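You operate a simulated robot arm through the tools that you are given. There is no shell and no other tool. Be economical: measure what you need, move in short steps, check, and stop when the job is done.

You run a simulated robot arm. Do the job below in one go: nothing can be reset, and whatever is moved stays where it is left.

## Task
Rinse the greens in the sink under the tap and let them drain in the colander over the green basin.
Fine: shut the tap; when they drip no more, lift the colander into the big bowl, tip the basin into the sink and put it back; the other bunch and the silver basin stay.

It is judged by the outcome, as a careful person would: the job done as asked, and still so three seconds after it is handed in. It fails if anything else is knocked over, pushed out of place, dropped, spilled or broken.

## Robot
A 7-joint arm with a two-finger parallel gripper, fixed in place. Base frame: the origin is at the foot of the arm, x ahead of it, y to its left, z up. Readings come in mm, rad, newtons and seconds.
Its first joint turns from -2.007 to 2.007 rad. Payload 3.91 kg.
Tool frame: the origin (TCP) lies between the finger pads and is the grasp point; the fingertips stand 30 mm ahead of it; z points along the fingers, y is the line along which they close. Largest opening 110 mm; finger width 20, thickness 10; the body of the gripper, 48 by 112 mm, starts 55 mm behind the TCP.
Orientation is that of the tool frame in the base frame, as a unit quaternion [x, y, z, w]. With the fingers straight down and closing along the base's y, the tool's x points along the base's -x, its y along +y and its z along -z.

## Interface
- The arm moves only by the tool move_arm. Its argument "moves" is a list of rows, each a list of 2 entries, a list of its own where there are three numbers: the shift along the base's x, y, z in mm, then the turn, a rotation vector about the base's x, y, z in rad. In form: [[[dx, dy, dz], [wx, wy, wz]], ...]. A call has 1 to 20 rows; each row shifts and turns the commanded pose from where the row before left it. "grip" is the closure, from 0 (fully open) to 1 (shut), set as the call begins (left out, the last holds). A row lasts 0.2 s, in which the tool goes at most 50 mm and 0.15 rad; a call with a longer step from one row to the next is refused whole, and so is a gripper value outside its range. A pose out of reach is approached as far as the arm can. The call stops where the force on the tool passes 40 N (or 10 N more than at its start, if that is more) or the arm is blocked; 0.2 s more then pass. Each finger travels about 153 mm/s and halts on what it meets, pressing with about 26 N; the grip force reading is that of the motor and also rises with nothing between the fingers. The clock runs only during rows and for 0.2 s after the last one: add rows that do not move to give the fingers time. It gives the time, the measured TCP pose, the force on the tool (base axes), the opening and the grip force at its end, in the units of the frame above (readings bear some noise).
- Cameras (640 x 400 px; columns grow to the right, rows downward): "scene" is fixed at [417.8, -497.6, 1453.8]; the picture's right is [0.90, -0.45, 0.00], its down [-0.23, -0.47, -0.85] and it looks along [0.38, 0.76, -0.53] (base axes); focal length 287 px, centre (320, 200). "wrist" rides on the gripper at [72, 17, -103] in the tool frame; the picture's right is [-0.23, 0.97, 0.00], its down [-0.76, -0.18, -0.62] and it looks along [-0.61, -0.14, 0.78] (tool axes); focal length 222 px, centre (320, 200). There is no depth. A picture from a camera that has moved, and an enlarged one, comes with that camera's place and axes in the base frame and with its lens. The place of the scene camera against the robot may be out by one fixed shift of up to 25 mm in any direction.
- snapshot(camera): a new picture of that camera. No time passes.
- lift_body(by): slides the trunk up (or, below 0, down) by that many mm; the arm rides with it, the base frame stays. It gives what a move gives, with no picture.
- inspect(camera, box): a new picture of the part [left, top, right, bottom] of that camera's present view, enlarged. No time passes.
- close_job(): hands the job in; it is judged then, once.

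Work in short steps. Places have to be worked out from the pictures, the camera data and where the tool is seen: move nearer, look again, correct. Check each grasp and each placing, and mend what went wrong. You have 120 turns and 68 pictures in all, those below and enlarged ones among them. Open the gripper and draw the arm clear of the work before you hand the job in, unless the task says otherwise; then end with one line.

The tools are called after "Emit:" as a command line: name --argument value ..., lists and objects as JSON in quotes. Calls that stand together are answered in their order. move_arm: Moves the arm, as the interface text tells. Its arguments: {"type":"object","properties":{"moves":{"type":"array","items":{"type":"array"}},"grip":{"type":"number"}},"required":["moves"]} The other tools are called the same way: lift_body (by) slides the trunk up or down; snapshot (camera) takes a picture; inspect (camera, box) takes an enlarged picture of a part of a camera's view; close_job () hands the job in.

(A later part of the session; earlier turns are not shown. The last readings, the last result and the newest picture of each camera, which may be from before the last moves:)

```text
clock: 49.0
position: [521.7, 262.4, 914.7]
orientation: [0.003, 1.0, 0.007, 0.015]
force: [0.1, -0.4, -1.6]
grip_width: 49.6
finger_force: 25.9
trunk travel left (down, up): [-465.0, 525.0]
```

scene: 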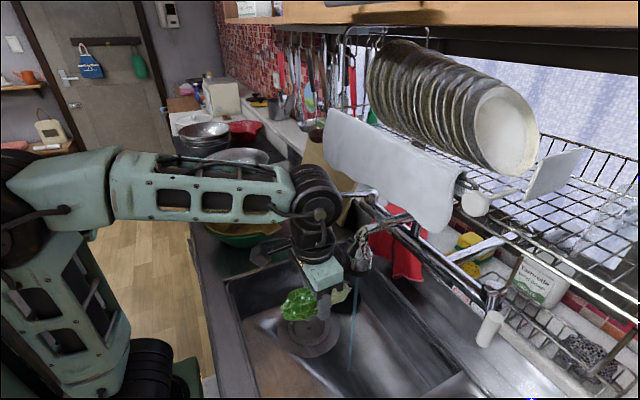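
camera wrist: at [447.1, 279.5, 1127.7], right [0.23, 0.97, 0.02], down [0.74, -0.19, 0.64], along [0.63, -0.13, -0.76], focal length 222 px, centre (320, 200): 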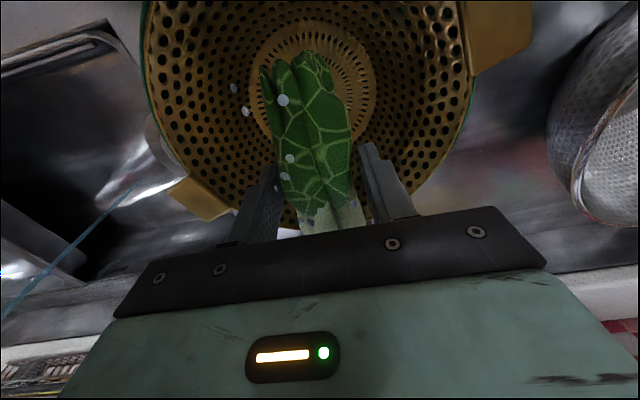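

Still nothing, with the tips at z≈885 near the floor. One more small step, then I open gently to about 70 mm.

Emit:
move_arm --moves '[[[0, 0, -4], [0, 0, 0]], [[0, 0, 0], [0, 0, 0]]]'

Emit:
move_arm --moves '[[[0, 0, 0], [0, 0, 0]], [[0, 0, 0], [0, 0, 0]]]' --grip 0.36

Emit:
move_arm --moves '[[[0, 0, 15], [0, 0, 0]], [[0, 0, 25], [0, 0, 0]], [[0, 0, 35], [0, 0, 0]], [[0, 0, 35], [0, 0, 0]], [[0, 0, 30], [0, 0, 0]]]'

Emit:
snapshot --camera "wrist"

```text
clock: 49.6
position: [521.1, 263.8, 911.4]
orientation: [0.003, 1.0, 0.007, 0.015]
force: [0.5, 0.4, -0.5]
grip_width: 49.9
finger_force: 25.8
trunk travel left (down, up): [-465.0, 525.0]
```

```text
clock: 50.2
position: [521.9, 263.5, 911.0]
orientation: [0.002, 1.0, 0.007, 0.015]
force: [0.1, 0.4, 0.2]
grip_width: 70.5
finger_force: 0.1
trunk travel left (down, up): [-465.0, 525.0]
```

```text
clock: 51.4
position: [519.6, 261.1, 1052.5]
orientation: [0.003, 1.0, 0.006, 0.016]
force: [0.0, 0.5, -0.5]
grip_width: 70.6
finger_force: 0.0
trunk travel left (down, up): [-465.0, 525.0]
```

```text
26 pictures are left
camera wrist: at [443.8, 276.5, 1153.2], right [0.23, 0.97, 0.02], down [0.74, -0.19, 0.64], along [0.63, -0.13, -0.76], focal length 222 px, centre (320, 200)
```

wrist: 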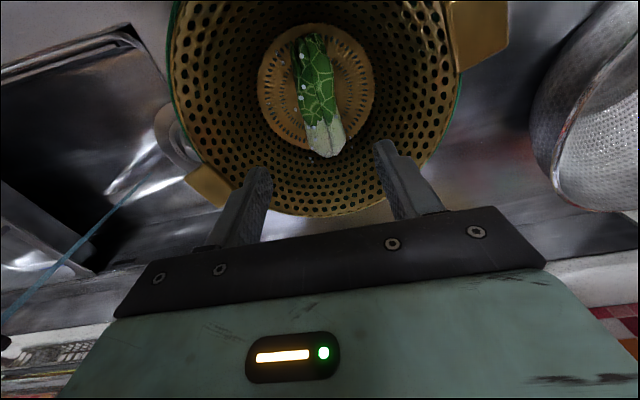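

The greens lie on the colander floor. Next I shut the tap: raise the trunk, close the fingers, and approach the lever grip from above with the tool leaned back.

Emit:
lift_body --by 120

Emit:
move_arm --moves '[[[0, -45, 0], [0, -0.12, 0]], [[0, -45, 0], [0, -0.12, 0]], [[0, -45, 0], [0, -0.12, 0]], [[5, -45, 0], [0, -0.12, 0]], [[5, -45, 0], [0, -0.12, 0]], [[5, -45, 0], [0, 0, 0]], [[5, -37, 0], [0, 0, 0]], [[0, 0, 0], [0, 0, 0]]]' --grip 1

Emit:
snapshot --camera "scene"

Emit:
snapshot --camera "wrist"

```text
clock: 52.9
position: [519.6, 260.8, 1172.2]
orientation: [0.002, 1.0, 0.008, 0.016]
force: [0.0, -0.7, -0.4]
grip_width: 70.4
finger_force: 0.0
trunk travel left (down, up): [-585.0, 405.0]
```

```text
clock: 54.7
position: [566.0, 1.7, 1145.2]
orientation: [0.0, 0.95, 0.008, 0.311]
force: [0.4, -0.7, 0.0]
grip_width: 0.0
finger_force: 25.9
out of reach, approached as far as the arm can: row 5, 6, 7
trunk travel left (down, up): [-585.0, 405.0]
```

```text
25 pictures are left
```

scene: 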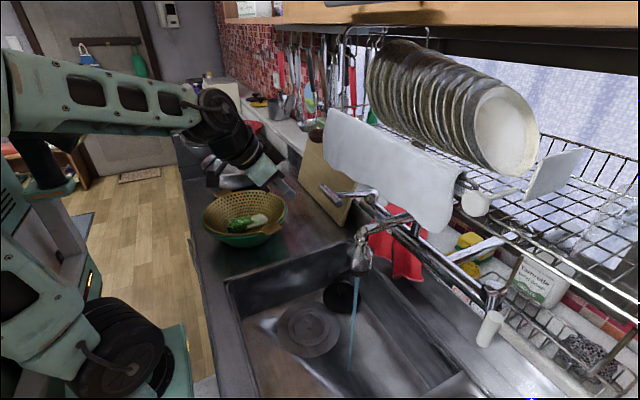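

```text
24 pictures are left
camera wrist: at [445.3, 16.6, 1185.7], right [0.18, 0.97, 0.15], down [0.25, -0.19, 0.95], along [0.95, -0.13, -0.27], focal length 222 px, centre (320, 200)
```

wrist: 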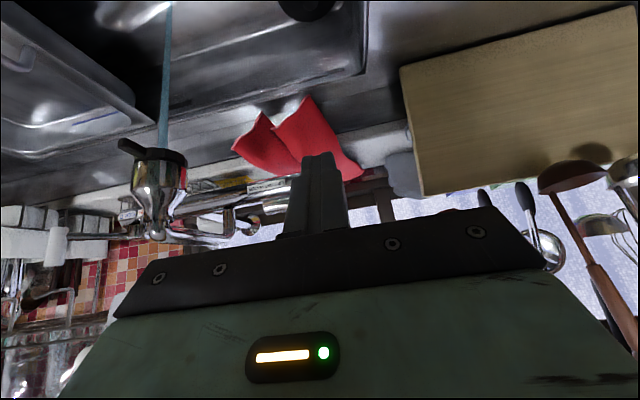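

The lever grip, now raised, sits near (662,-30,1121). I rise, align with it in y, and move over the top of it.

Emit:
move_arm --moves '[[[0, -15, 15], [0, 0, 0]], [[0, -15, 15], [0, 0, 0]], [[15, -12, 5], [0, 0, 0]], [[20, 0, 0], [0, 0, 0]], [[20, 0, 0], [0, 0, 0]], [[17, 0, 0], [0, 0, 0]], [[0, 0, 0], [0, 0, 0]]]'

Emit:
inspect --camera "scene" --box '[260, 120, 400, 230]'

```text
clock: 56.3
position: [645.1, -27.6, 1165.2]
orientation: [0.001, 0.95, 0.008, 0.311]
force: [0.0, -0.7, -0.8]
grip_width: 0.0
finger_force: 26.2
out of reach, approached as far as the arm can: row 1, 2
trunk travel left (down, up): [-585.0, 405.0]
```

```text
3.64 times, centred on (330, 175) of scene
camera zoom: at [417.8, -497.6, 1453.8], right [0.9, -0.45, 0.0], down [-0.23, -0.47, -0.85], along [0.38, 0.76, -0.53], focal length 1045 px, centre (284, 291)
```

zoom: 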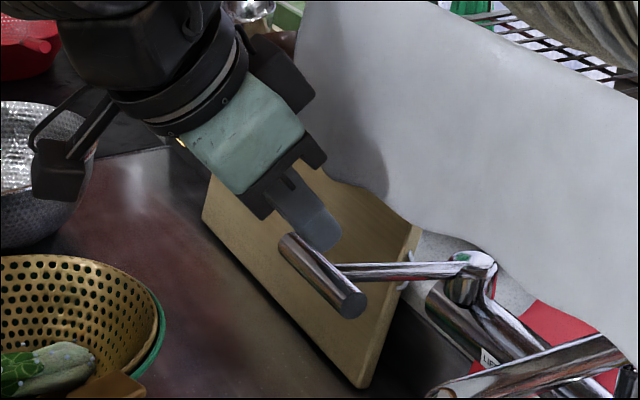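

The tip is right above the grip's junction. I press straight down in small steps.

Emit:
move_arm --moves '[[[0, 0, -8], [0, 0, 0]], [[0, 0, -8], [0, 0, 0]], [[-1, 0, -8], [0, 0, 0]], [[-1, 0, -8], [0, 0, 0]], [[-1, 0, -6], [0, 0, 0]]]'

Emit:
inspect --camera "scene" --box '[260, 140, 420, 300]'

```text
clock: 57.5
position: [641.3, -29.1, 1130.8]
orientation: [-0.001, 0.949, 0.009, 0.315]
force: [-4.9, -4.8, 22.1]
grip_width: 0.0
finger_force: 26.4
trunk travel left (down, up): [-585.0, 405.0]
```

```text
2.50 times, centred on (340, 220) of scene
camera zoom: at [417.8, -497.6, 1453.8], right [0.9, -0.45, 0.0], down [-0.23, -0.47, -0.85], along [0.38, 0.76, -0.53], focal length 718 px, centre (270, 150)
```

zoom: 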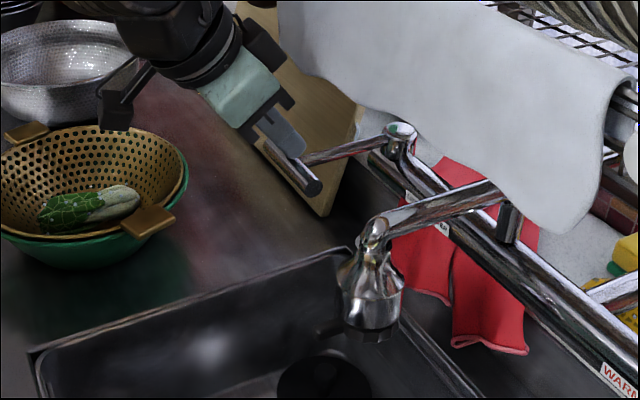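

The water has stopped and the lever is at its lower stop. I lift off, back away, and set up a closer look at the colander's handles while it drains.

Emit:
move_arm --moves '[[[0, 0, 15], [0, 0, 0]], [[-5, 0, 15], [0, 0, 0]], [[-20, 0, 10], [0, 0, 0]], [[-25, 10, 0], [0, 0.12, 0]], [[-25, 10, 0], [0, 0.12, 0]], [[-25, 10, 0], [0, 0.12, 0]], [[-10, 10, 0], [0, 0.12, 0]], [[0, 10, 0], [0, 0.13, 0]], [[0, 10, 0], [0, 0, 0]], [[0, 0, 0], [0, 0, 0]]]' --grip 0

Emit:
lift_body --by -120

Emit:
snapshot --camera "wrist"

Emit:
inspect --camera "scene" --box '[180, 140, 310, 260]'

```text
clock: 59.7
position: [533.0, 33.2, 1166.1]
orientation: [0.003, 1.0, 0.007, 0.01]
force: [-0.4, 0.0, 0.6]
grip_width: 109.9
finger_force: 0.1
trunk travel left (down, up): [-585.0, 405.0]
```

```text
clock: 61.2
position: [532.6, 33.1, 1045.6]
orientation: [0.002, 1.0, 0.007, 0.012]
force: [-0.1, 0.7, 0.0]
grip_width: 110.3
finger_force: 0.2
trunk travel left (down, up): [-465.0, 525.0]
```

```text
21 pictures are left
camera wrist: at [457.4, 48.8, 1148.7], right [0.23, 0.97, 0.02], down [0.75, -0.19, 0.64], along [0.62, -0.13, -0.77], focal length 222 px, centre (320, 200)
```

wrist: 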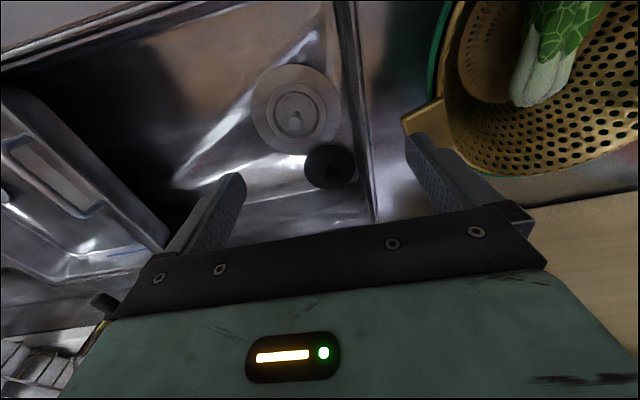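

```text
3.33 times, centred on (245, 200) of scene
camera zoom: at [417.8, -497.6, 1453.8], right [0.9, -0.45, 0.0], down [-0.23, -0.47, -0.85], along [0.38, 0.76, -0.53], focal length 958 px, centre (570, 200)
```

zoom: 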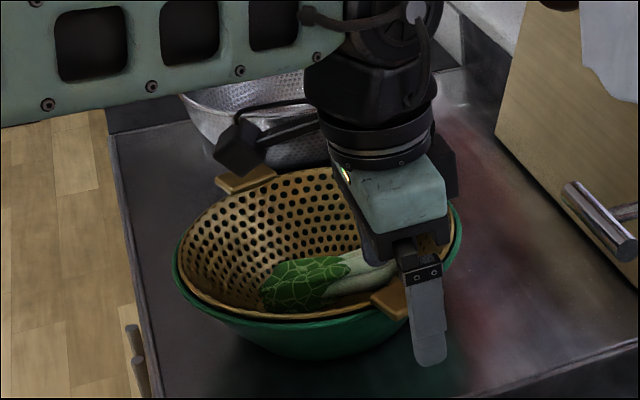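

The near tab: outer edge from (542,108) to (587,122), z≈955, about 32 mm deep, running inward toward (522,262). A horizontal pinch on it resists tipping best, so I turn the tool to point at +y with the fingers closing vertically, staying over the sink side.

Emit:
move_arm --moves '[[[0, 0, 0], [0.14, 0, 0]], [[0, 0, 0], [0.14, 0, 0]], [[0, 0, 0], [0.14, 0, 0]], [[0, 0, 0], [0.14, 0, 0]], [[0, 0, 0], [0.14, 0, 0]], [[0, 0, 0], [0.14, 0, 0]], [[0, 0, 0], [0.14, 0, 0]], [[0, 0, 0], [0.14, 0, 0]], [[0, 0, 0], [0.14, 0, 0]], [[0, 0, 0], [0.14, 0, 0]], [[0, 0, 0], [0.14, 0, 0]], [[0, 0, 0], [0.031, 0, 0]], [[0, 0, 0], [0, 0, 0.1]], [[0, 0, 0], [0, 0, 0.1]], [[0, 0, 0], [0, 0, 0]]]' --grip 0.6

Emit:
snapshot --camera "scene"

```text
clock: 64.4
position: [522.1, 33.4, 1047.7]
orientation: [-0.057, 0.698, 0.711, -0.067]
force: [-0.3, 0.6, -0.1]
grip_width: 44.0
finger_force: 0.1
trunk travel left (down, up): [-465.0, 525.0]
```

```text
19 pictures are left
```

scene: 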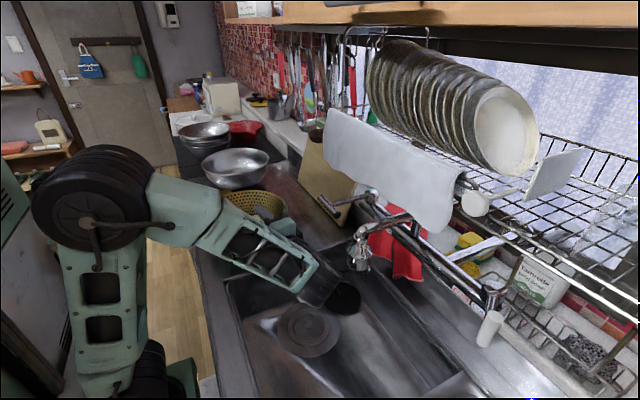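

The arm stands well for this. I go down to tab height first, then forward in x, with the fingertips still about 15 mm short of the tab.

Emit:
move_arm --moves '[[[0, 0, -20], [0, 0, 0]], [[0, 0, -25], [0, 0, 0]], [[0, 0, -25], [0, 0, 0]], [[0, 0, -20], [0, 0, 0]], [[15, 10, 0], [0, 0, 0]], [[15, 15, 0], [0, 0, 0]], [[15, 10, 0], [0, 0, 0]], [[7, 0, 0], [0, 0, 0]], [[0, 0, 0], [0, 0, 0]]]'

Emit:
snapshot --camera "wrist"

Emit:
inspect --camera "scene" --box '[220, 160, 400, 320]'

```text
clock: 66.4
position: [584.3, 67.1, 956.9]
orientation: [-0.061, 0.7, 0.709, -0.065]
force: [-0.4, -0.2, -0.2]
grip_width: 43.8
finger_force: 0.1
trunk travel left (down, up): [-465.0, 525.0]
```

```text
18 pictures are left
camera wrist: at [531.1, -47.6, 972.5], right [0.23, 0.03, 0.97], down [0.86, -0.48, -0.19], along [0.46, 0.88, -0.13], focal length 222 px, centre (320, 200)
```

wrist: 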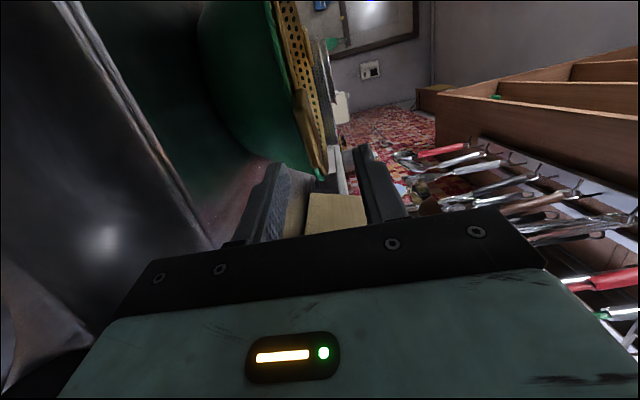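

```text
2.50 times, centred on (310, 240) of scene
camera zoom: at [417.8, -497.6, 1453.8], right [0.9, -0.45, 0.0], down [-0.23, -0.47, -0.85], along [0.38, 0.76, -0.53], focal length 718 px, centre (345, 100)
```

zoom: 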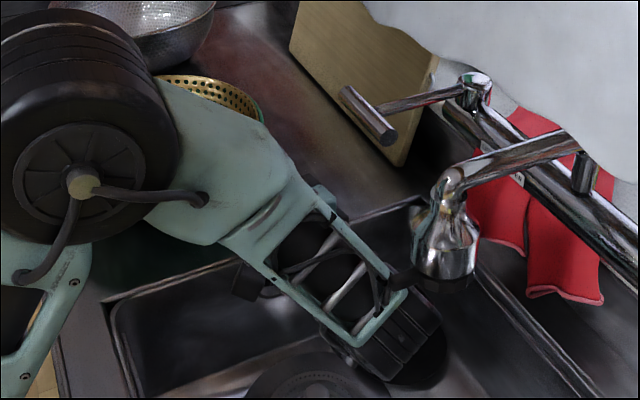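

The colander's rim shows edge-on at the top of the wrist view. I enlarge the part around the tab and fingers.

Emit:
inspect --camera "wrist" --box '[220, 40, 420, 240]'

```text
2.00 times, centred on (320, 140) of wrist
camera zoom: at [531.1, -47.6, 972.5], right [0.23, 0.03, 0.97], down [0.86, -0.48, -0.19], along [0.46, 0.88, -0.13], focal length 444 px, centre (320, 320)
```

zoom: 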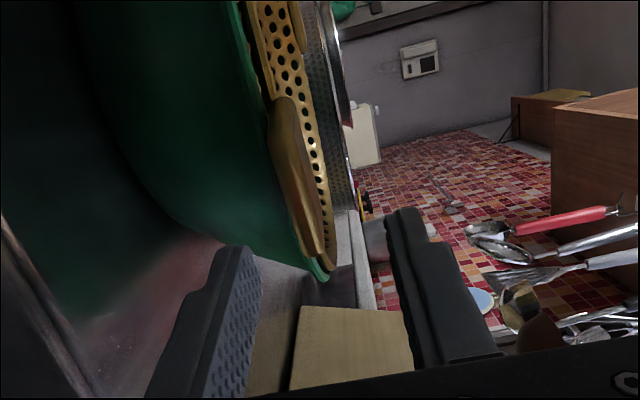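

The tab overhangs the basin rim by about 20 mm, at z≈950, with the basin rim just under it. I narrow the fingers to about 27 mm, level with the tab, and advance onto the overhang only, not into the basin.

Emit:
move_arm --moves '[[[-8, 5, -4], [0, 0, 0]], [[-3, 5, -3], [0, 0, 0]], [[0, 0, 0], [0, 0, 0]], [[-2, 8, 0], [0, 0, 0]], [[-2, 6, 0], [0, 0, 0]], [[-1, 5, 0], [0, 0, 0]], [[0, 0, 0], [0, 0, 0]]]' --grip 0.75

Emit:
inspect --camera "wrist" --box '[220, 40, 420, 240]'

```text
clock: 68.0
position: [568.9, 97.1, 950.8]
orientation: [-0.061, 0.7, 0.709, -0.066]
force: [-0.3, 0.6, -0.4]
grip_width: 27.3
finger_force: 0.1
trunk travel left (down, up): [-465.0, 525.0]
```

```text
2.00 times, centred on (320, 140) of wrist
camera zoom: at [515.2, -18.2, 965.3], right [0.23, 0.03, 0.97], down [0.86, -0.48, -0.19], along [0.46, 0.88, -0.13], focal length 444 px, centre (320, 320)
```

zoom: 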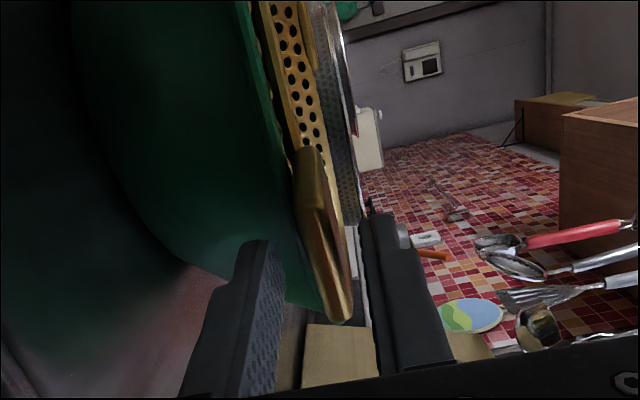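

The tab is between the fingers and matches my estimate. I advance 6 mm more and close.

Emit:
move_arm --moves '[[[-0.5, 3, 0], [0, 0, 0]], [[-0.5, 3, 0], [0, 0, 0]], [[0, 0, 0], [0, 0, 0]]]'

Emit:
move_arm --moves '[[[0, 0, 0], [0, 0, 0]], [[0, 0, 0], [0, 0, 0]], [[0, 0, 0], [0, 0, 0]]]' --grip 1

Emit:
inspect --camera "wrist" --box '[220, 40, 420, 240]'

```text
clock: 68.8
position: [567.0, 103.1, 949.4]
orientation: [-0.061, 0.699, 0.709, -0.065]
force: [-0.7, 0.4, 0.4]
grip_width: 27.4
finger_force: 0.0
trunk travel left (down, up): [-465.0, 525.0]
```

```text
clock: 69.6
position: [566.3, 102.4, 950.6]
orientation: [-0.06, 0.699, 0.71, -0.066]
force: [1.5, -2.5, 8.8]
grip_width: 9.6
finger_force: 25.9
trunk travel left (down, up): [-465.0, 525.0]
```

```text
2.00 times, centred on (320, 140) of wrist
camera zoom: at [513.5, -12.2, 965.6], right [0.23, 0.03, 0.97], down [0.86, -0.48, -0.19], along [0.46, 0.88, -0.13], focal length 444 px, centre (320, 320)
```

zoom: 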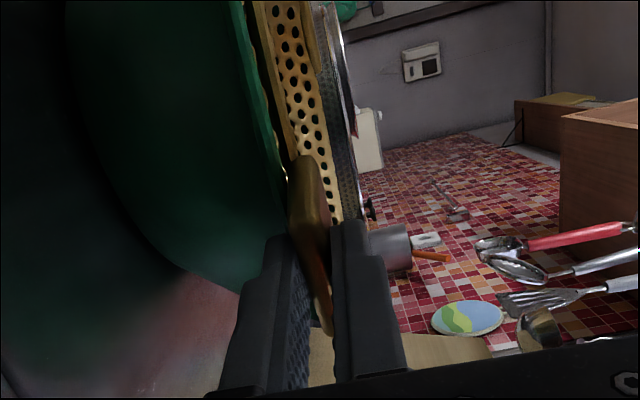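

Gripped at 9.6 mm, and it has been draining for about 19 s. I test-lift by a few millimetres and check whether the colander tips.

Emit:
move_arm --moves '[[[0, 0, 3], [0, 0, 0]], [[0, 0, 4], [0, 0, 0]], [[0, 0, 5], [0, 0, 0]], [[0, 0, 0], [0, 0, 0]]]'

Emit:
snapshot --camera "wrist"

```text
clock: 70.6
position: [567.6, 101.7, 962.1]
orientation: [-0.061, 0.699, 0.709, -0.065]
force: [-0.4, 0.2, -2.7]
grip_width: 9.6
finger_force: 26.1
trunk travel left (down, up): [-465.0, 525.0]
```

```text
13 pictures are left
camera wrist: at [514.2, -12.6, 977.3], right [0.23, 0.03, 0.97], down [0.86, -0.48, -0.19], along [0.46, 0.88, -0.13], focal length 222 px, centre (320, 200)
```

wrist: 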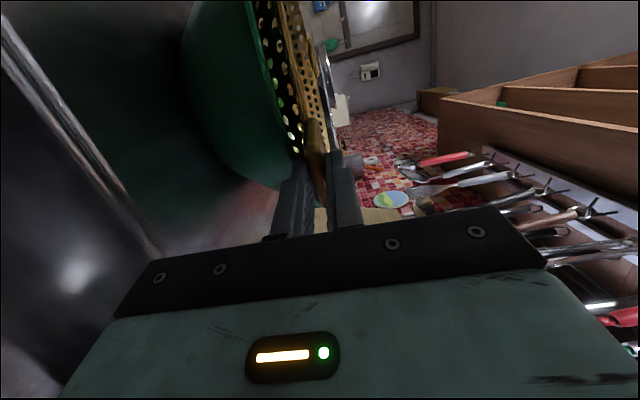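

It comes up level, weighing about 2.7 N. I raise it straight above the basin with the trunk, wait there, and look for drips.

Emit:
lift_body --by 100

Emit:
move_arm --moves '[[[0, 0, 0], [0, 0, 0]], [[0, 0, 0], [0, 0, 0]], [[0, 0, 0], [0, 0, 0]], [[0, 0, 0], [0, 0, 0]], [[0, 0, 0], [0, 0, 0]], [[0, 0, 0], [0, 0, 0]], [[0, 0, 0], [0, 0, 0]], [[0, 0, 0], [0, 0, 0]], [[0, 0, 0], [0, 0, 0]], [[0, 0, 0], [0, 0, 0]], [[0, 0, 0], [0, 0, 0]], [[0, 0, 0], [0, 0, 0]], [[0, 0, 0], [0, 0, 0]], [[0, 0, 0], [0, 0, 0]], [[0, 0, 0], [0, 0, 0]], [[0, 0, 0], [0, 0, 0]], [[0, 0, 0], [0, 0, 0]], [[0, 0, 0], [0, 0, 0]], [[0, 0, 0], [0, 0, 0]], [[0, 0, 0], [0, 0, 0]]]'

Emit:
inspect --camera "scene" --box '[160, 100, 360, 260]'

```text
clock: 71.9
position: [567.7, 102.9, 1061.6]
orientation: [-0.061, 0.7, 0.709, -0.065]
force: [0.4, 0.2, -2.4]
grip_width: 9.5
finger_force: 26.2
trunk travel left (down, up): [-565.0, 425.0]
```

```text
clock: 76.1
position: [566.1, 102.5, 1061.7]
orientation: [-0.061, 0.699, 0.709, -0.065]
force: [0.6, -0.8, -3.4]
grip_width: 9.5
finger_force: 25.5
trunk travel left (down, up): [-565.0, 425.0]
```

```text
2.50 times, centred on (260, 180) of scene
camera zoom: at [417.8, -497.6, 1453.8], right [0.9, -0.45, 0.0], down [-0.23, -0.47, -0.85], along [0.38, 0.76, -0.53], focal length 718 px, centre (470, 250)
```

zoom: 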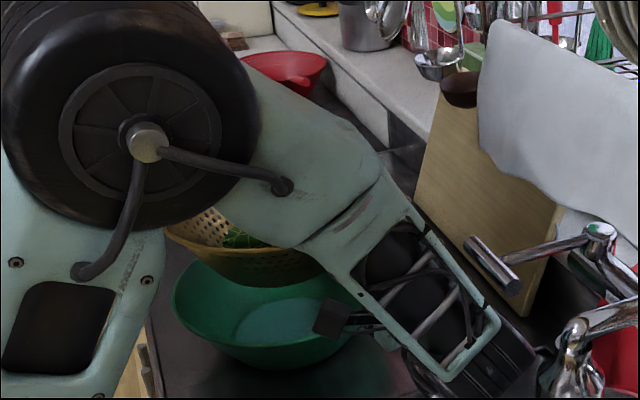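

The colander hangs level, the basin below holds the runoff, and no drops fall. I wait a few more seconds, then go back in x to keep the wrist clear of the tap lever, then leftward toward the bowl.

Emit:
move_arm --moves '[[[0, 0, 0], [0, 0, 0]], [[0, 0, 0], [0, 0, 0]], [[0, 0, 0], [0, 0, 0]], [[0, 0, 0], [0, 0, 0]], [[0, 0, 0], [0, 0, 0]], [[0, 0, 0], [0, 0, 0]], [[0, 0, 0], [0, 0, 0]], [[0, 0, 0], [0, 0, 0]], [[0, 0, 0], [0, 0, 0]], [[0, 0, 0], [0, 0, 0]], [[0, 0, 0], [0, 0, 0]], [[0, 0, 0], [0, 0, 0]], [[0, 0, 0], [0, 0, 0]], [[0, 0, 0], [0, 0, 0]], [[0, 0, 0], [0, 0, 0]], [[0, 0, 0], [0, 0, 0]], [[0, 0, 0], [0, 0, 0]], [[0, 0, 0], [0, 0, 0]], [[0, 0, 0], [0, 0, 0]], [[0, 0, 0], [0, 0, 0]]]'

Emit:
move_arm --moves '[[[-12, 0, 0], [0, 0, 0]], [[-20, 0, 0], [0, 0, 0]], [[-20, 0, 0], [0, 0, 0]], [[-13, 0, 0], [0, 0, 0]], [[0, 15, 0], [0, 0, 0]], [[0, 25, 0], [0, 0, 0]], [[0, 25, 0], [0, 0, 0]], [[0, 25, 0], [0, 0, 0]], [[0, 25, 0], [0, 0, 0]], [[0, 25, 0], [0, 0, 0]], [[0, 25, 0], [0, 0, 0]], [[0, 15, 0], [0, 0, 0]], [[0, 0, 0], [0, 0, 0]]]'

```text
clock: 80.3
position: [566.8, 102.8, 1062.0]
orientation: [-0.061, 0.7, 0.709, -0.065]
force: [-0.9, 0.1, -2.5]
grip_width: 9.3
finger_force: 26.2
trunk travel left (down, up): [-565.0, 425.0]
```

```text
clock: 83.1
position: [504.5, 280.7, 1063.3]
orientation: [-0.06, 0.7, 0.709, -0.065]
force: [0.2, -0.9, -3.0]
grip_width: 9.0
finger_force: 26.5
trunk travel left (down, up): [-565.0, 425.0]
```

All steady. I continue to above the big bowl, whose centre I put at (565,602).

Emit:
move_arm --moves '[[[5, 20, 0], [0, 0, 0]], [[15, 25, 0], [0, 0, 0]], [[15, 25, 0], [0, 0, 0]], [[15, 25, 0], [0, 0, 0]], [[15, 25, 0], [0, 0, 0]], [[20, 22, 0], [0, 0, 0]], [[15, 20, 0], [0, 0, 0]], [[0, 0, 0], [0, 0, 0]], [[0, 0, 0], [0, 0, 0]]]'

Emit:
snapshot --camera "scene"

Emit:
inspect --camera "scene" --box '[160, 90, 320, 210]'

```text
clock: 85.1
position: [603.4, 447.5, 1063.6]
orientation: [-0.06, 0.699, 0.709, -0.065]
force: [-0.5, 0.4, -2.5]
grip_width: 9.5
finger_force: 26.2
trunk travel left (down, up): [-565.0, 425.0]
```

```text
11 pictures are left
```

scene: 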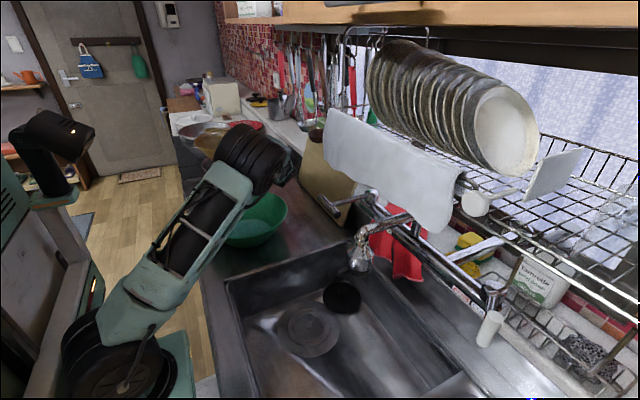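

```text
3.33 times, centred on (240, 150) of scene
camera zoom: at [417.8, -497.6, 1453.8], right [0.9, -0.45, 0.0], down [-0.23, -0.47, -0.85], along [0.38, 0.76, -0.53], focal length 958 px, centre (587, 367)
```

zoom: 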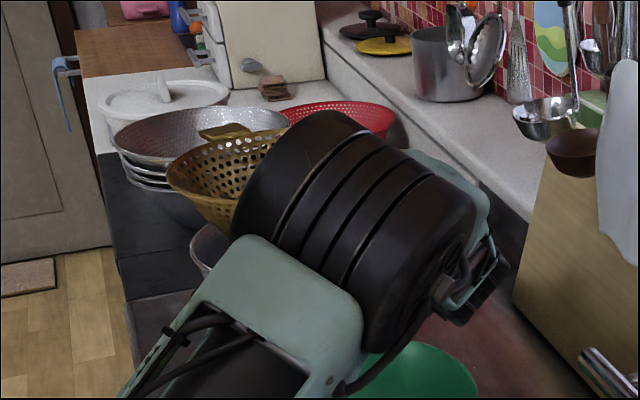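

The arm hides the bowl from the scene camera, so I check the alignment with the wrist camera.

Emit:
snapshot --camera "wrist"

```text
9 pictures are left
camera wrist: at [550.1, 332.1, 1078.6], right [0.23, 0.03, 0.97], down [0.86, -0.48, -0.19], along [0.46, 0.88, -0.13], focal length 222 px, centre (320, 200)
```

wrist: 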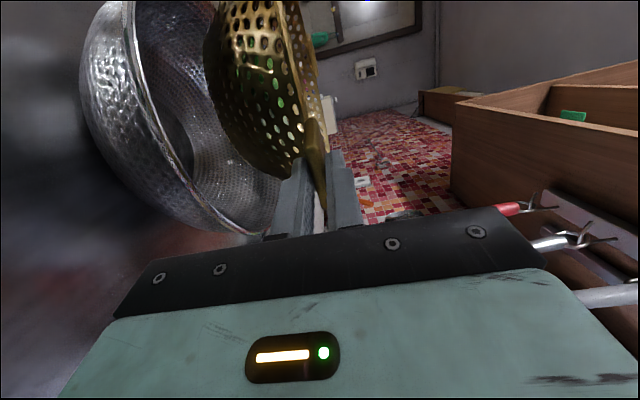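

The bowl's rim fits centre (574,609), radius ~131, z≈963. Lowering in this attitude would put the gripper body onto the green basin, so I swing the hand about the colander's centre by about 56°, to point diagonally away from the basin, before lowering.

Emit:
move_arm --moves '[[[15, -2.5, 0], [0, 0, 0]], [[-22.7, -4.6, 0], [0, 0, -0.14]], [[-23.1, -1.4, 0], [0, 0, -0.14]], [[-23.4, 1.9, 0], [0, 0, -0.14]], [[-22.6, 5.1, 0], [0, 0, -0.14]], [[-21.7, 8.2, 0], [0, 0, -0.14]], [[-20.3, 11.1, 0], [0, 0, -0.14]], [[-18.6, 13.9, 0], [0, 0, -0.14]], [[0, 0, 0], [0, 0, 0]], [[0, 0, 0], [0, 0, 0]]]'

Emit:
snapshot --camera "wrist"

```text
clock: 87.3
position: [537.6, 439.1, 1062.7]
orientation: [0.111, 0.693, 0.704, 0.11]
force: [-0.4, -0.3, -2.3]
grip_width: 9.5
finger_force: 26.4
out of reach, approached as far as the arm can: row 5, 6, 7, 8
trunk travel left (down, up): [-565.0, 425.0]
```

```text
8 pictures are left
camera wrist: at [436.3, 363.7, 1077.2], right [0.22, -0.08, 0.97], down [0.53, -0.82, -0.19], along [0.82, 0.56, -0.13], focal length 222 px, centre (320, 200)
```

wrist: 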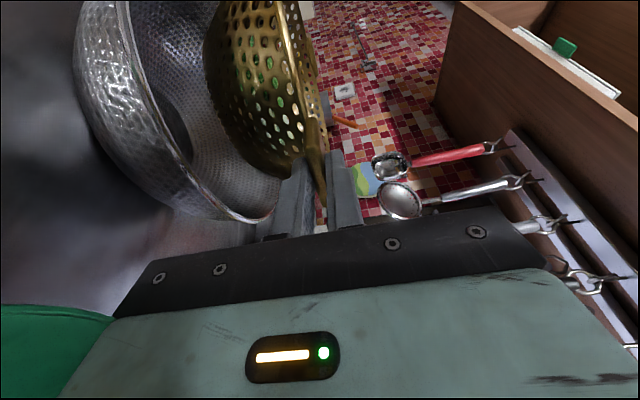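

The rotation stopped at about 72° because the arm can't fold closer at this height. I raise the trunk and reach down from it instead, which should let the hand come nearer the base.

Emit:
lift_body --by 200

Emit:
move_arm --moves '[[[0, 0, -15], [0, 0, 0]], [[0, 0, -25], [0, 0, 0]], [[0, 0, -25], [0, 0, 0]], [[0, 0, -25], [0, 0, 0]], [[0, 0, -25], [0, 0, 0]], [[0, 0, -25], [0, 0, 0]], [[0, 0, -25], [0, 0, 0]], [[0, 0, -25], [0, 0, 0]], [[0, 0, -10], [0, 0, 0]], [[0, 0, 0], [0, 0, 0]]]'

```text
clock: 89.5
position: [536.2, 440.3, 1261.4]
orientation: [0.111, 0.693, 0.704, 0.108]
force: [-0.3, -0.5, -3.7]
grip_width: 9.2
finger_force: 26.1
trunk travel left (down, up): [-765.0, 225.0]
```

```text
clock: 91.7
position: [537.2, 437.6, 1061.5]
orientation: [0.112, 0.693, 0.703, 0.11]
force: [0.4, -0.2, -2.6]
grip_width: 9.6
finger_force: 25.8
trunk travel left (down, up): [-765.0, 225.0]
```

That worked at the same TCP height. I continue the swing about the colander centre.

Emit:
move_arm --moves '[[[-22, 10, 0], [0, 0, -0.118]], [[-17.8, 8, 0], [0, 0, -0.118]], [[-16.8, 10, 0], [0, 0, -0.118]], [[-15.5, 12, 0], [0, 0, -0.118]], [[0, 0, 0], [0, 0, 0]], [[0, 0, 0], [0, 0, 0]]]'

Emit:
snapshot --camera "wrist"

```text
clock: 93.1
position: [451.9, 479.8, 1031.9]
orientation: [0.238, 0.668, 0.664, 0.238]
force: [0.6, 0.0, -2.2]
grip_width: 9.6
finger_force: 25.7
out of reach, approached as far as the arm can: row 1, 2
trunk travel left (down, up): [-765.0, 225.0]
```

```text
7 pictures are left
camera wrist: at [329.2, 445.0, 1049.1], right [0.18, -0.14, 0.97], down [0.19, -0.97, -0.17], along [0.96, 0.22, -0.15], focal length 222 px, centre (320, 200)
```

wrist: 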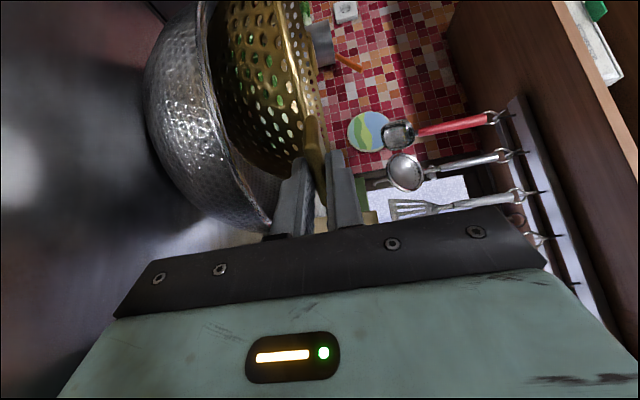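

Now d≈51°. I turn a bit more for clearance from the basin, and centre the colander over the bowl.

Emit:
move_arm --moves '[[[5, 0, 0], [0, 0, 0]], [[4, 2, 0], [0, 0, -0.06]], [[2, 2, 0], [0, 0, -0.06]], [[0, 0, 0], [0, 0, 0]]]'

```text
clock: 94.1
position: [462.6, 484.4, 1030.2]
orientation: [0.278, 0.653, 0.648, 0.276]
force: [0.2, -0.2, -3.3]
grip_width: 9.4
finger_force: 26.4
trunk travel left (down, up): [-765.0, 225.0]
```

The colander is centred over the bowl. I lower it, the last part in small steps.

Emit:
move_arm --moves '[[[0, 0, -10], [0, 0, 0]], [[0, 0, -10], [0, 0, 0]], [[0, 0, -10], [0, 0, 0]], [[0, 0, -8], [0, 0, 0]], [[0, 0, 0], [0, 0, 0]]]'

Emit:
snapshot --camera "wrist"

```text
clock: 95.3
position: [461.9, 484.0, 990.5]
orientation: [0.278, 0.653, 0.648, 0.275]
force: [-0.3, -0.7, -1.3]
grip_width: 9.6
finger_force: 26.1
trunk travel left (down, up): [-765.0, 225.0]
```

```text
6 pictures are left
camera wrist: at [336.9, 464.0, 1008.1], right [0.16, -0.16, 0.97], down [0.08, -0.98, -0.17], along [0.98, 0.1, -0.15], focal length 222 px, centre (320, 200)
```

wrist: 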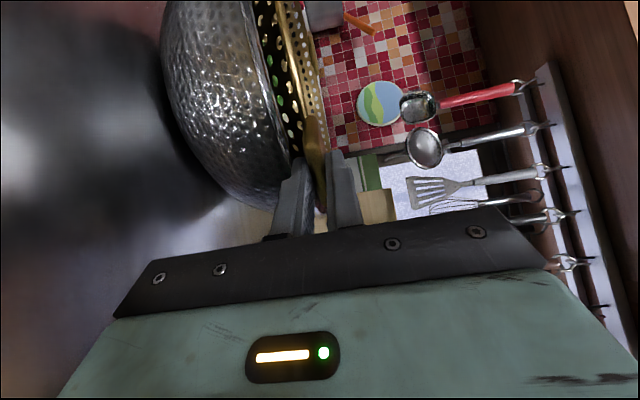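

It is nesting well. The lower finger is close to the bowl's rim, so I shift 5 mm toward the hand and lower in small steps.

Emit:
move_arm --moves '[[[-3.6, -3.5, 0], [0, 0, 0]], [[0, 0, -4], [0, 0, 0]], [[0, 0, -4], [0, 0, 0]], [[0, 0, -4], [0, 0, 0]], [[0, 0, 0], [0, 0, 0]]]'

Emit:
move_arm --moves '[[[0, 0, -3], [0, 0, 0]], [[0, 0, 0], [0, 0, 0]]]'

Emit:
move_arm --moves '[[[0, 0, -3], [0, 0, 0]], [[0, 0, 0], [0, 0, 0]]]'

```text
clock: 96.5
position: [458.1, 479.7, 979.8]
orientation: [0.278, 0.652, 0.649, 0.276]
force: [-0.1, -1.7, 1.4]
grip_width: 9.6
finger_force: 25.8
trunk travel left (down, up): [-765.0, 225.0]
```

```text
clock: 97.1
position: [457.8, 478.7, 977.5]
orientation: [0.278, 0.652, 0.649, 0.276]
force: [1.3, -3.8, 5.6]
grip_width: 9.4
finger_force: 25.8
trunk travel left (down, up): [-765.0, 225.0]
```

```text
clock: 97.7
position: [458.1, 479.8, 976.2]
orientation: [0.277, 0.652, 0.65, 0.276]
force: [-1.4, -10.0, 20.5]
grip_width: 9.6
finger_force: 26.0
trunk travel left (down, up): [-765.0, 225.0]
```

It is supported at about z 978. I relax the push by 3 mm, then open and check.

Emit:
move_arm --moves '[[[0, 0, 3], [0, 0, 0]], [[0, 0, 0], [0, 0, 0]]]'

Emit:
move_arm --moves '[[[0, 0, 0], [0, 0, 0]], [[0, 0, 0], [0, 0, 0]]]' --grip 0.78

Emit:
inspect --camera "wrist" --box '[160, 0, 420, 240]'

```text
clock: 98.3
position: [457.6, 478.5, 977.8]
orientation: [0.278, 0.653, 0.648, 0.276]
force: [1.9, -3.6, 10.7]
grip_width: 9.6
finger_force: 25.9
trunk travel left (down, up): [-765.0, 225.0]
```

```text
clock: 98.9
position: [457.3, 480.8, 977.1]
orientation: [0.277, 0.653, 0.649, 0.276]
force: [0.5, -0.9, -0.2]
grip_width: 24.2
finger_force: 0.0
trunk travel left (down, up): [-765.0, 225.0]
```

```text
1.67 times, centred on (290, 120) of wrist
camera zoom: at [332.7, 460.4, 994.1], right [0.16, -0.16, 0.97], down [0.08, -0.98, -0.17], along [0.98, 0.11, -0.15], focal length 370 px, centre (370, 333)
```

zoom: 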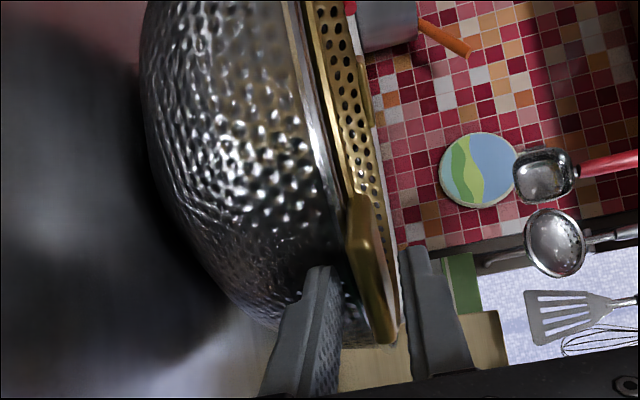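

Released, and the colander sits level in the bowl. I back straight out in small steps to be sure the arm follows.

Emit:
move_arm --moves '[[[-5, -5, 0], [0, 0, 0]], [[-5, -5, 0], [0, 0, 0]]]'

Emit:
move_arm --moves '[[[-7, -7, 0], [0, 0, 0]], [[-7, -7, 0], [0, 0, 0]], [[-7, -7, 0], [0, 0, 0]]]'

```text
clock: 99.5
position: [448.5, 470.6, 978.8]
orientation: [0.278, 0.653, 0.649, 0.276]
force: [0.0, -0.1, 0.1]
grip_width: 24.4
finger_force: 0.1
trunk travel left (down, up): [-765.0, 225.0]
```

```text
clock: 100.3
position: [425.8, 448.6, 975.4]
orientation: [0.277, 0.653, 0.649, 0.275]
force: [-0.1, 0.7, 0.0]
grip_width: 24.3
finger_force: 0.1
trunk travel left (down, up): [-765.0, 225.0]
```

The hand is clear of the tab. I raise it, return the tool to straight down, and prepare to move above the basin's sink-side rim.

Emit:
move_arm --moves '[[[0, 0, 25], [0, 0, 0]], [[0, 0, 35], [0, 0, 0]], [[0, 0, 40], [0, 0, 0]], [[0, -10, 0], [-0.0994, 0.1027, 0]], [[0, -10, 0], [-0.0994, 0.1027, 0]], [[0, -10, 0], [-0.0994, 0.1027, 0]], [[5, -10, 0], [-0.0994, 0.1027, 0]], [[5, -10, 0], [-0.0994, 0.1027, 0]], [[5, -10, 0], [-0.0994, 0.1027, 0]], [[5, -10, 0], [-0.0994, 0.1027, 0]], [[5, -10, 0], [-0.0994, 0.1027, 0]], [[5, -10, 0], [-0.0994, 0.1027, 0]], [[5, -10, 0], [-0.0994, 0.1027, 0]], [[5, -10, 0], [-0.0977, 0.101, 0]]]'

Emit:
move_arm --moves '[[[5, -20, 0], [0, 0, 0.134]], [[5, -25, 0], [0, 0, 0.134]], [[10, -30, 0], [0, 0, 0.134]], [[10, -30, 0], [0, 0, 0.134]], [[10, -30, 0], [0, 0, 0.134]], [[10, -30, 0], [0, 0, 0.135]], [[0, 0, 0], [0, 0, 0]]]' --grip 0.55

```text
clock: 103.3
position: [440.3, 353.9, 897.7]
orientation: [0.331, 0.742, 0.544, 0.209]
force: [-2.1, 15.2, 25.0]
grip_width: 24.1
finger_force: 0.0
out of reach, approached as far as the arm can: row 3, 4, 5, 6, 7, 8, 9, 10, 11, 12, 13, 14
trunk travel left (down, up): [-765.0, 225.0]
```

```text
clock: 103.6
position: [439.8, 351.4, 899.6]
orientation: [0.322, 0.743, 0.552, 0.199]
force: [-2.7, 0.8, 16.8]
grip_width: 42.2
finger_force: 0.1
trunk travel left (down, up): [-765.0, 225.0]
stopped in row 1: the force on the tool passed its limit (the readings are from after the stop); the commanded pose is now the measured one
```

The arm could not follow and sank toward z 898, touching something, probably near the basin's rim. I stop and look before anything else.

Emit:
snapshot --camera "wrist"

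Emit:
snapshot --camera "scene"

```text
4 pictures are left
camera wrist: at [323.8, 333.6, 951.7], right [0.41, 0.02, 0.91], down [0.09, -1.0, -0.02], along [0.91, 0.09, -0.41], focal length 222 px, centre (320, 200)
```

wrist: 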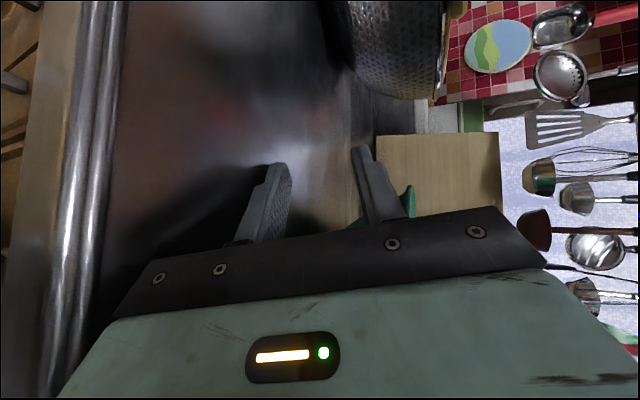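

```text
3 pictures are left
```

scene: 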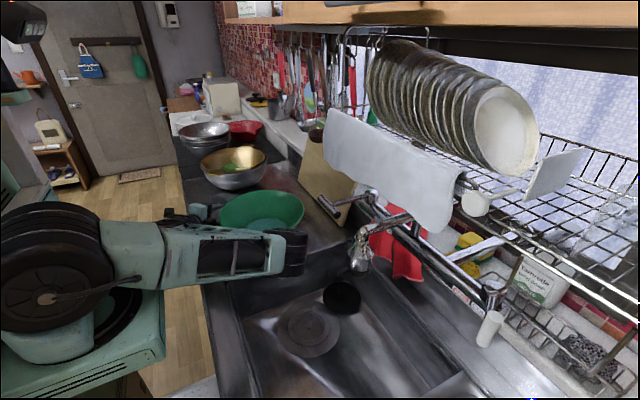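

The colander sits safely in the bowl. The basin is upright but was nudged roughly (+40,-25) mm by the hand's side; I'll set it back to its place when I return it. I free the hand by raising the trunk straight up.

Emit:
lift_body --by 220

```text
clock: 105.9
position: [439.9, 351.8, 1116.8]
orientation: [0.323, 0.745, 0.55, 0.198]
force: [-0.4, 0.1, 0.5]
grip_width: 49.6
finger_force: 0.0
trunk travel left (down, up): [-985.0, 5.0]
```

Free, with no force. I turn the tool upright in short batches, checking that it stays at height.

Emit:
move_arm --moves '[[[5, 0, 5], [-0.1095, 0.0394, 0.0643]], [[5, 0, 5], [-0.1095, 0.0394, 0.0643]], [[5, 0, 5], [-0.1095, 0.0394, 0.0643]], [[5, 0, 0], [-0.1095, 0.0394, 0.0643]]]'

```text
clock: 106.9
position: [422.0, 264.0, 1000.1]
orientation: [0.243, 0.843, 0.455, 0.152]
force: [-0.6, 0.8, -0.1]
grip_width: 49.6
finger_force: 0.1
out of reach, approached as far as the arm can: row 1, 2, 3, 4
trunk travel left (down, up): [-985.0, 5.0]
```

It sinks because the trunk is now too high for this reach. I move the hand up and outward over the counter's open air instead, checking the height.

Emit:
move_arm --moves '[[[15, 5, 15], [0, 0, 0]], [[15, 5, 20], [0, 0, 0]], [[15, 5, 25], [0, 0, 0]], [[15, 5, 25], [0, 0, 0]]]'

```text
clock: 107.9
position: [456.6, 211.9, 1012.6]
orientation: [0.244, 0.85, 0.441, 0.151]
force: [-0.2, 0.1, 0.0]
grip_width: 49.7
finger_force: 0.0
out of reach, approached as far as the arm can: row 1, 2, 3, 4
trunk travel left (down, up): [-985.0, 5.0]
```

I let the yaw come back the way it went in (turn +z) while moving outward, since that frees the wrist from the base.

Emit:
move_arm --moves '[[[20, 0, 0], [0, 0, 0.13]], [[20, 0, 0], [0, 0, 0.13]], [[20, 0, 10], [0, 0, 0.13]], [[20, 0, 10], [0, 0, 0.13]]]'

```text
clock: 108.9
position: [504.1, 206.6, 998.8]
orientation: [0.042, 0.888, 0.458, -0.009]
force: [0.5, -0.5, -0.8]
grip_width: 49.7
finger_force: 0.1
trunk travel left (down, up): [-985.0, 5.0]
```

All reachable again. I raise the hand relative to the trunk, then lower the trunk to get back to the comfortable working range.

Emit:
move_arm --moves '[[[0, -10, 25], [0, 0, 0]], [[0, -10, 40], [0, 0, 0]], [[0, -10, 40], [0, 0, 0]], [[0, -10, 40], [0, 0, 0]], [[0, -10, 40], [0, 0, 0]], [[0, -10, 40], [0, 0, 0]], [[0, 0, 40], [0, 0, 0]], [[0, 0, 40], [0, 0, 0]]]'

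```text
clock: 109.5
position: [453.5, 169.4, 1029.8]
orientation: [0.078, 0.891, 0.444, -0.06]
force: [-0.5, -0.4, 0.4]
grip_width: 49.4
finger_force: 0.0
trunk travel left (down, up): [-985.0, 5.0]
stopped in row 3: the arm was blocked; the commanded pose is now the measured one
```

Blocked on the way up, probably by a joint limit. I move over the open sink instead, where the trunk can be lowered freely.

Emit:
move_arm --moves '[[[15, -20, 0], [0, 0, 0]], [[15, -30, 0], [0, 0, 0]], [[15, -30, 0], [0, 0, 0]], [[10, -30, 0], [0, 0, 0]], [[0, -30, 0], [0, 0, 0]], [[0, -30, 0], [0, 0, 0]]]'

```text
clock: 111.0
position: [518.8, 7.3, 1032.5]
orientation: [0.072, 0.893, 0.441, -0.055]
force: [0.5, 0.8, 0.2]
grip_width: 49.3
finger_force: 0.1
trunk travel left (down, up): [-985.0, 5.0]
```

Over the sink now and all fine. I try raising the hand here first.

Emit:
move_arm --moves '[[[0, 0, 25], [0, 0, 0]], [[0, 0, 40], [0, 0, 0]], [[0, 0, 40], [0, 0, 0]], [[0, 0, 40], [0, 0, 0]]]'

```text
clock: 112.0
position: [517.4, 8.9, 1172.9]
orientation: [0.074, 0.892, 0.441, -0.061]
force: [0.5, 0.4, -0.4]
grip_width: 49.4
finger_force: 0.1
trunk travel left (down, up): [-985.0, 5.0]
```

Good, it follows here. I continue in alternation: raise the hand and lower the trunk.

Emit:
lift_body --by -150

Emit:
move_arm --moves '[[[0, 0, 25], [0, 0, 0]], [[0, 0, 40], [0, 0, 0]], [[0, 0, 40], [0, 0, 0]], [[0, 0, 40], [0, 0, 0]]]'

Emit:
lift_body --by -150

```text
clock: 113.7
position: [518.1, 9.8, 1022.7]
orientation: [0.073, 0.892, 0.441, -0.06]
force: [0.2, 0.3, 0.2]
grip_width: 49.5
finger_force: 0.0
trunk travel left (down, up): [-835.0, 155.0]
```

```text
clock: 114.7
position: [518.9, 5.3, 1166.4]
orientation: [0.074, 0.892, 0.442, -0.061]
force: [0.5, 0.7, 0.7]
grip_width: 49.4
finger_force: 0.0
trunk travel left (down, up): [-835.0, 155.0]
```

```text
clock: 116.5
position: [518.4, 6.6, 1016.9]
orientation: [0.073, 0.892, 0.441, -0.06]
force: [0.3, -0.2, 0.3]
grip_width: 49.4
finger_force: 0.1
trunk travel left (down, up): [-685.0, 305.0]
```

I repeat once more and straighten the tool to the attitude for the basin rim: leaning, fingers down and toward +y.

Emit:
move_arm --moves '[[[0, 0, 20], [-0.122, -0.052, 0.036]], [[0, 0, 30], [-0.122, -0.052, 0.036]], [[0, 0, 30], [-0.122, -0.052, 0.036]], [[0, 0, 30], [0, 0, 0]], [[0, 0, 0], [0, 0, 0]]]'

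Emit:
lift_body --by -110

```text
clock: 117.7
position: [518.5, 6.9, 1126.4]
orientation: [0.001, 0.962, 0.272, -0.001]
force: [0.7, -0.4, -0.3]
grip_width: 49.5
finger_force: 0.0
trunk travel left (down, up): [-685.0, 305.0]
```

```text
clock: 119.1
position: [518.9, 7.3, 1017.1]
orientation: [0.002, 0.962, 0.274, -0.001]
force: [0.2, 0.2, 0.2]
grip_width: 49.6
finger_force: 0.1
trunk travel left (down, up): [-575.0, 415.0]
```

The arm is back in its comfortable range. I move a bit nearer to the basin and take a picture to locate its rim.

Emit:
move_arm --moves '[[[15, 20, 0], [0, 0, 0]], [[15, 20, 0], [0, 0, 0]], [[0, 0, 0], [0, 0, 0]]]' --grip 0.5

Emit:
snapshot --camera "wrist"

```text
clock: 119.9
position: [547.8, 45.4, 1018.0]
orientation: [0.0, 0.962, 0.274, 0.0]
force: [0.2, -0.2, 0.3]
grip_width: 54.7
finger_force: 0.0
trunk travel left (down, up): [-575.0, 415.0]
```

```text
2 pictures are left
camera wrist: at [475.5, 7.1, 1114.0], right [0.23, 0.83, 0.51], down [0.76, -0.48, 0.44], along [0.61, 0.29, -0.74], focal length 222 px, centre (320, 200)
```

wrist: 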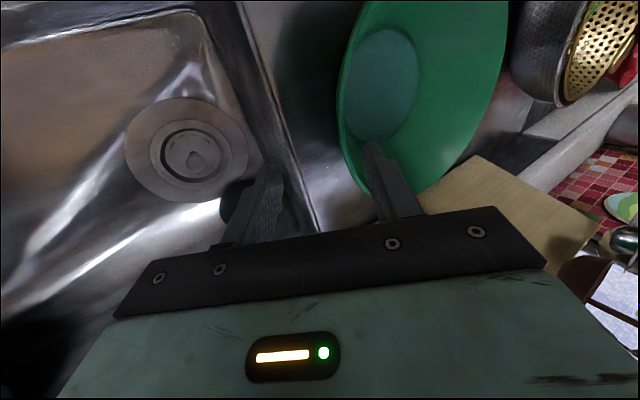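

The basin rim fits centre (570,240), radius 132, z≈945 (its own place was (522,262)). I go to its sink-side rim at (570,108) and descend along the wall slope, straddling the rim.

Emit:
move_arm --moves '[[[11, 18, -15], [0, 0, 0]], [[11, 18, -15], [0, 0, 0]], [[0, 0, 0], [0, 0, 0]], [[0, 6, -10], [0, 0, 0]], [[0, 6, -10], [0, 0, 0]], [[0, 6, -10], [0, 0, 0]], [[0, 5, -9], [0, 0, 0]], [[0, 5, -8], [0, 0, 0]], [[0, 0, 0], [0, 0, 0]]]'

Emit:
move_arm --moves '[[[0, 0, 0], [0, 0, 0]], [[0, 0, 0], [0, 0, 0]], [[0, 0, 0], [0, 0, 0]]]' --grip 1

```text
clock: 121.9
position: [569.7, 110.5, 940.3]
orientation: [0.0, 0.962, 0.274, -0.001]
force: [0.8, -1.3, 0.7]
grip_width: 54.9
finger_force: 0.1
trunk travel left (down, up): [-575.0, 415.0]
```

```text
clock: 122.7
position: [570.5, 110.6, 941.6]
orientation: [0.001, 0.962, 0.273, 0.0]
force: [1.0, 0.7, 15.7]
grip_width: 6.5
finger_force: 25.9
trunk travel left (down, up): [-575.0, 415.0]
```

Gripped at 6.5 mm thickness. I test-lift a little.

Emit:
move_arm --moves '[[[0, 0, 4], [0, 0, 0]], [[0, 0, 5], [0, 0, 0]], [[0, 0, 6], [0, 0, 0]], [[0, 0, 0], [0, 0, 0]]]'

```text
clock: 123.7
position: [570.1, 110.0, 954.9]
orientation: [0.001, 0.962, 0.272, -0.001]
force: [0.2, 1.0, -1.4]
grip_width: 2.9
finger_force: 26.1
trunk travel left (down, up): [-575.0, 415.0]
```

The width settled at 2.9 mm (perhaps the wall proper). I lift further and read the weight.

Emit:
move_arm --moves '[[[0, 0, 8], [0, 0, 0]], [[0, 0, 8], [0, 0, 0]], [[0, 0, 0], [0, 0, 0]], [[0, 0, 0], [0, 0, 0]]]'

Emit:
move_arm --moves '[[[0, 0, 0], [0, 0, 0]]]'

```text
clock: 124.7
position: [571.5, 110.9, 970.1]
orientation: [0.001, 0.962, 0.272, -0.001]
force: [-0.8, -0.1, -1.5]
grip_width: 2.7
finger_force: 26.3
trunk travel left (down, up): [-575.0, 415.0]
```

```text
clock: 125.1
position: [570.9, 111.8, 970.1]
orientation: [0.001, 0.962, 0.273, 0.0]
force: [-0.2, 0.2, -1.2]
grip_width: 2.5
finger_force: 26.2
trunk travel left (down, up): [-575.0, 415.0]
```

The load reads about 1.3 N steadily. I use one picture to verify the basin hangs level and clear.

Emit:
inspect --camera "scene" --box '[170, 130, 390, 280]'

```text
2.67 times, centred on (280, 205) of scene
camera zoom: at [417.8, -497.6, 1453.8], right [0.9, -0.45, 0.0], down [-0.23, -0.47, -0.85], along [0.38, 0.76, -0.53], focal length 766 px, centre (427, 187)
```

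zoom: 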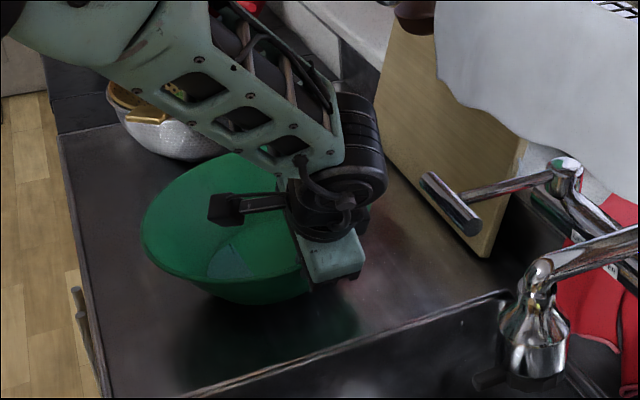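

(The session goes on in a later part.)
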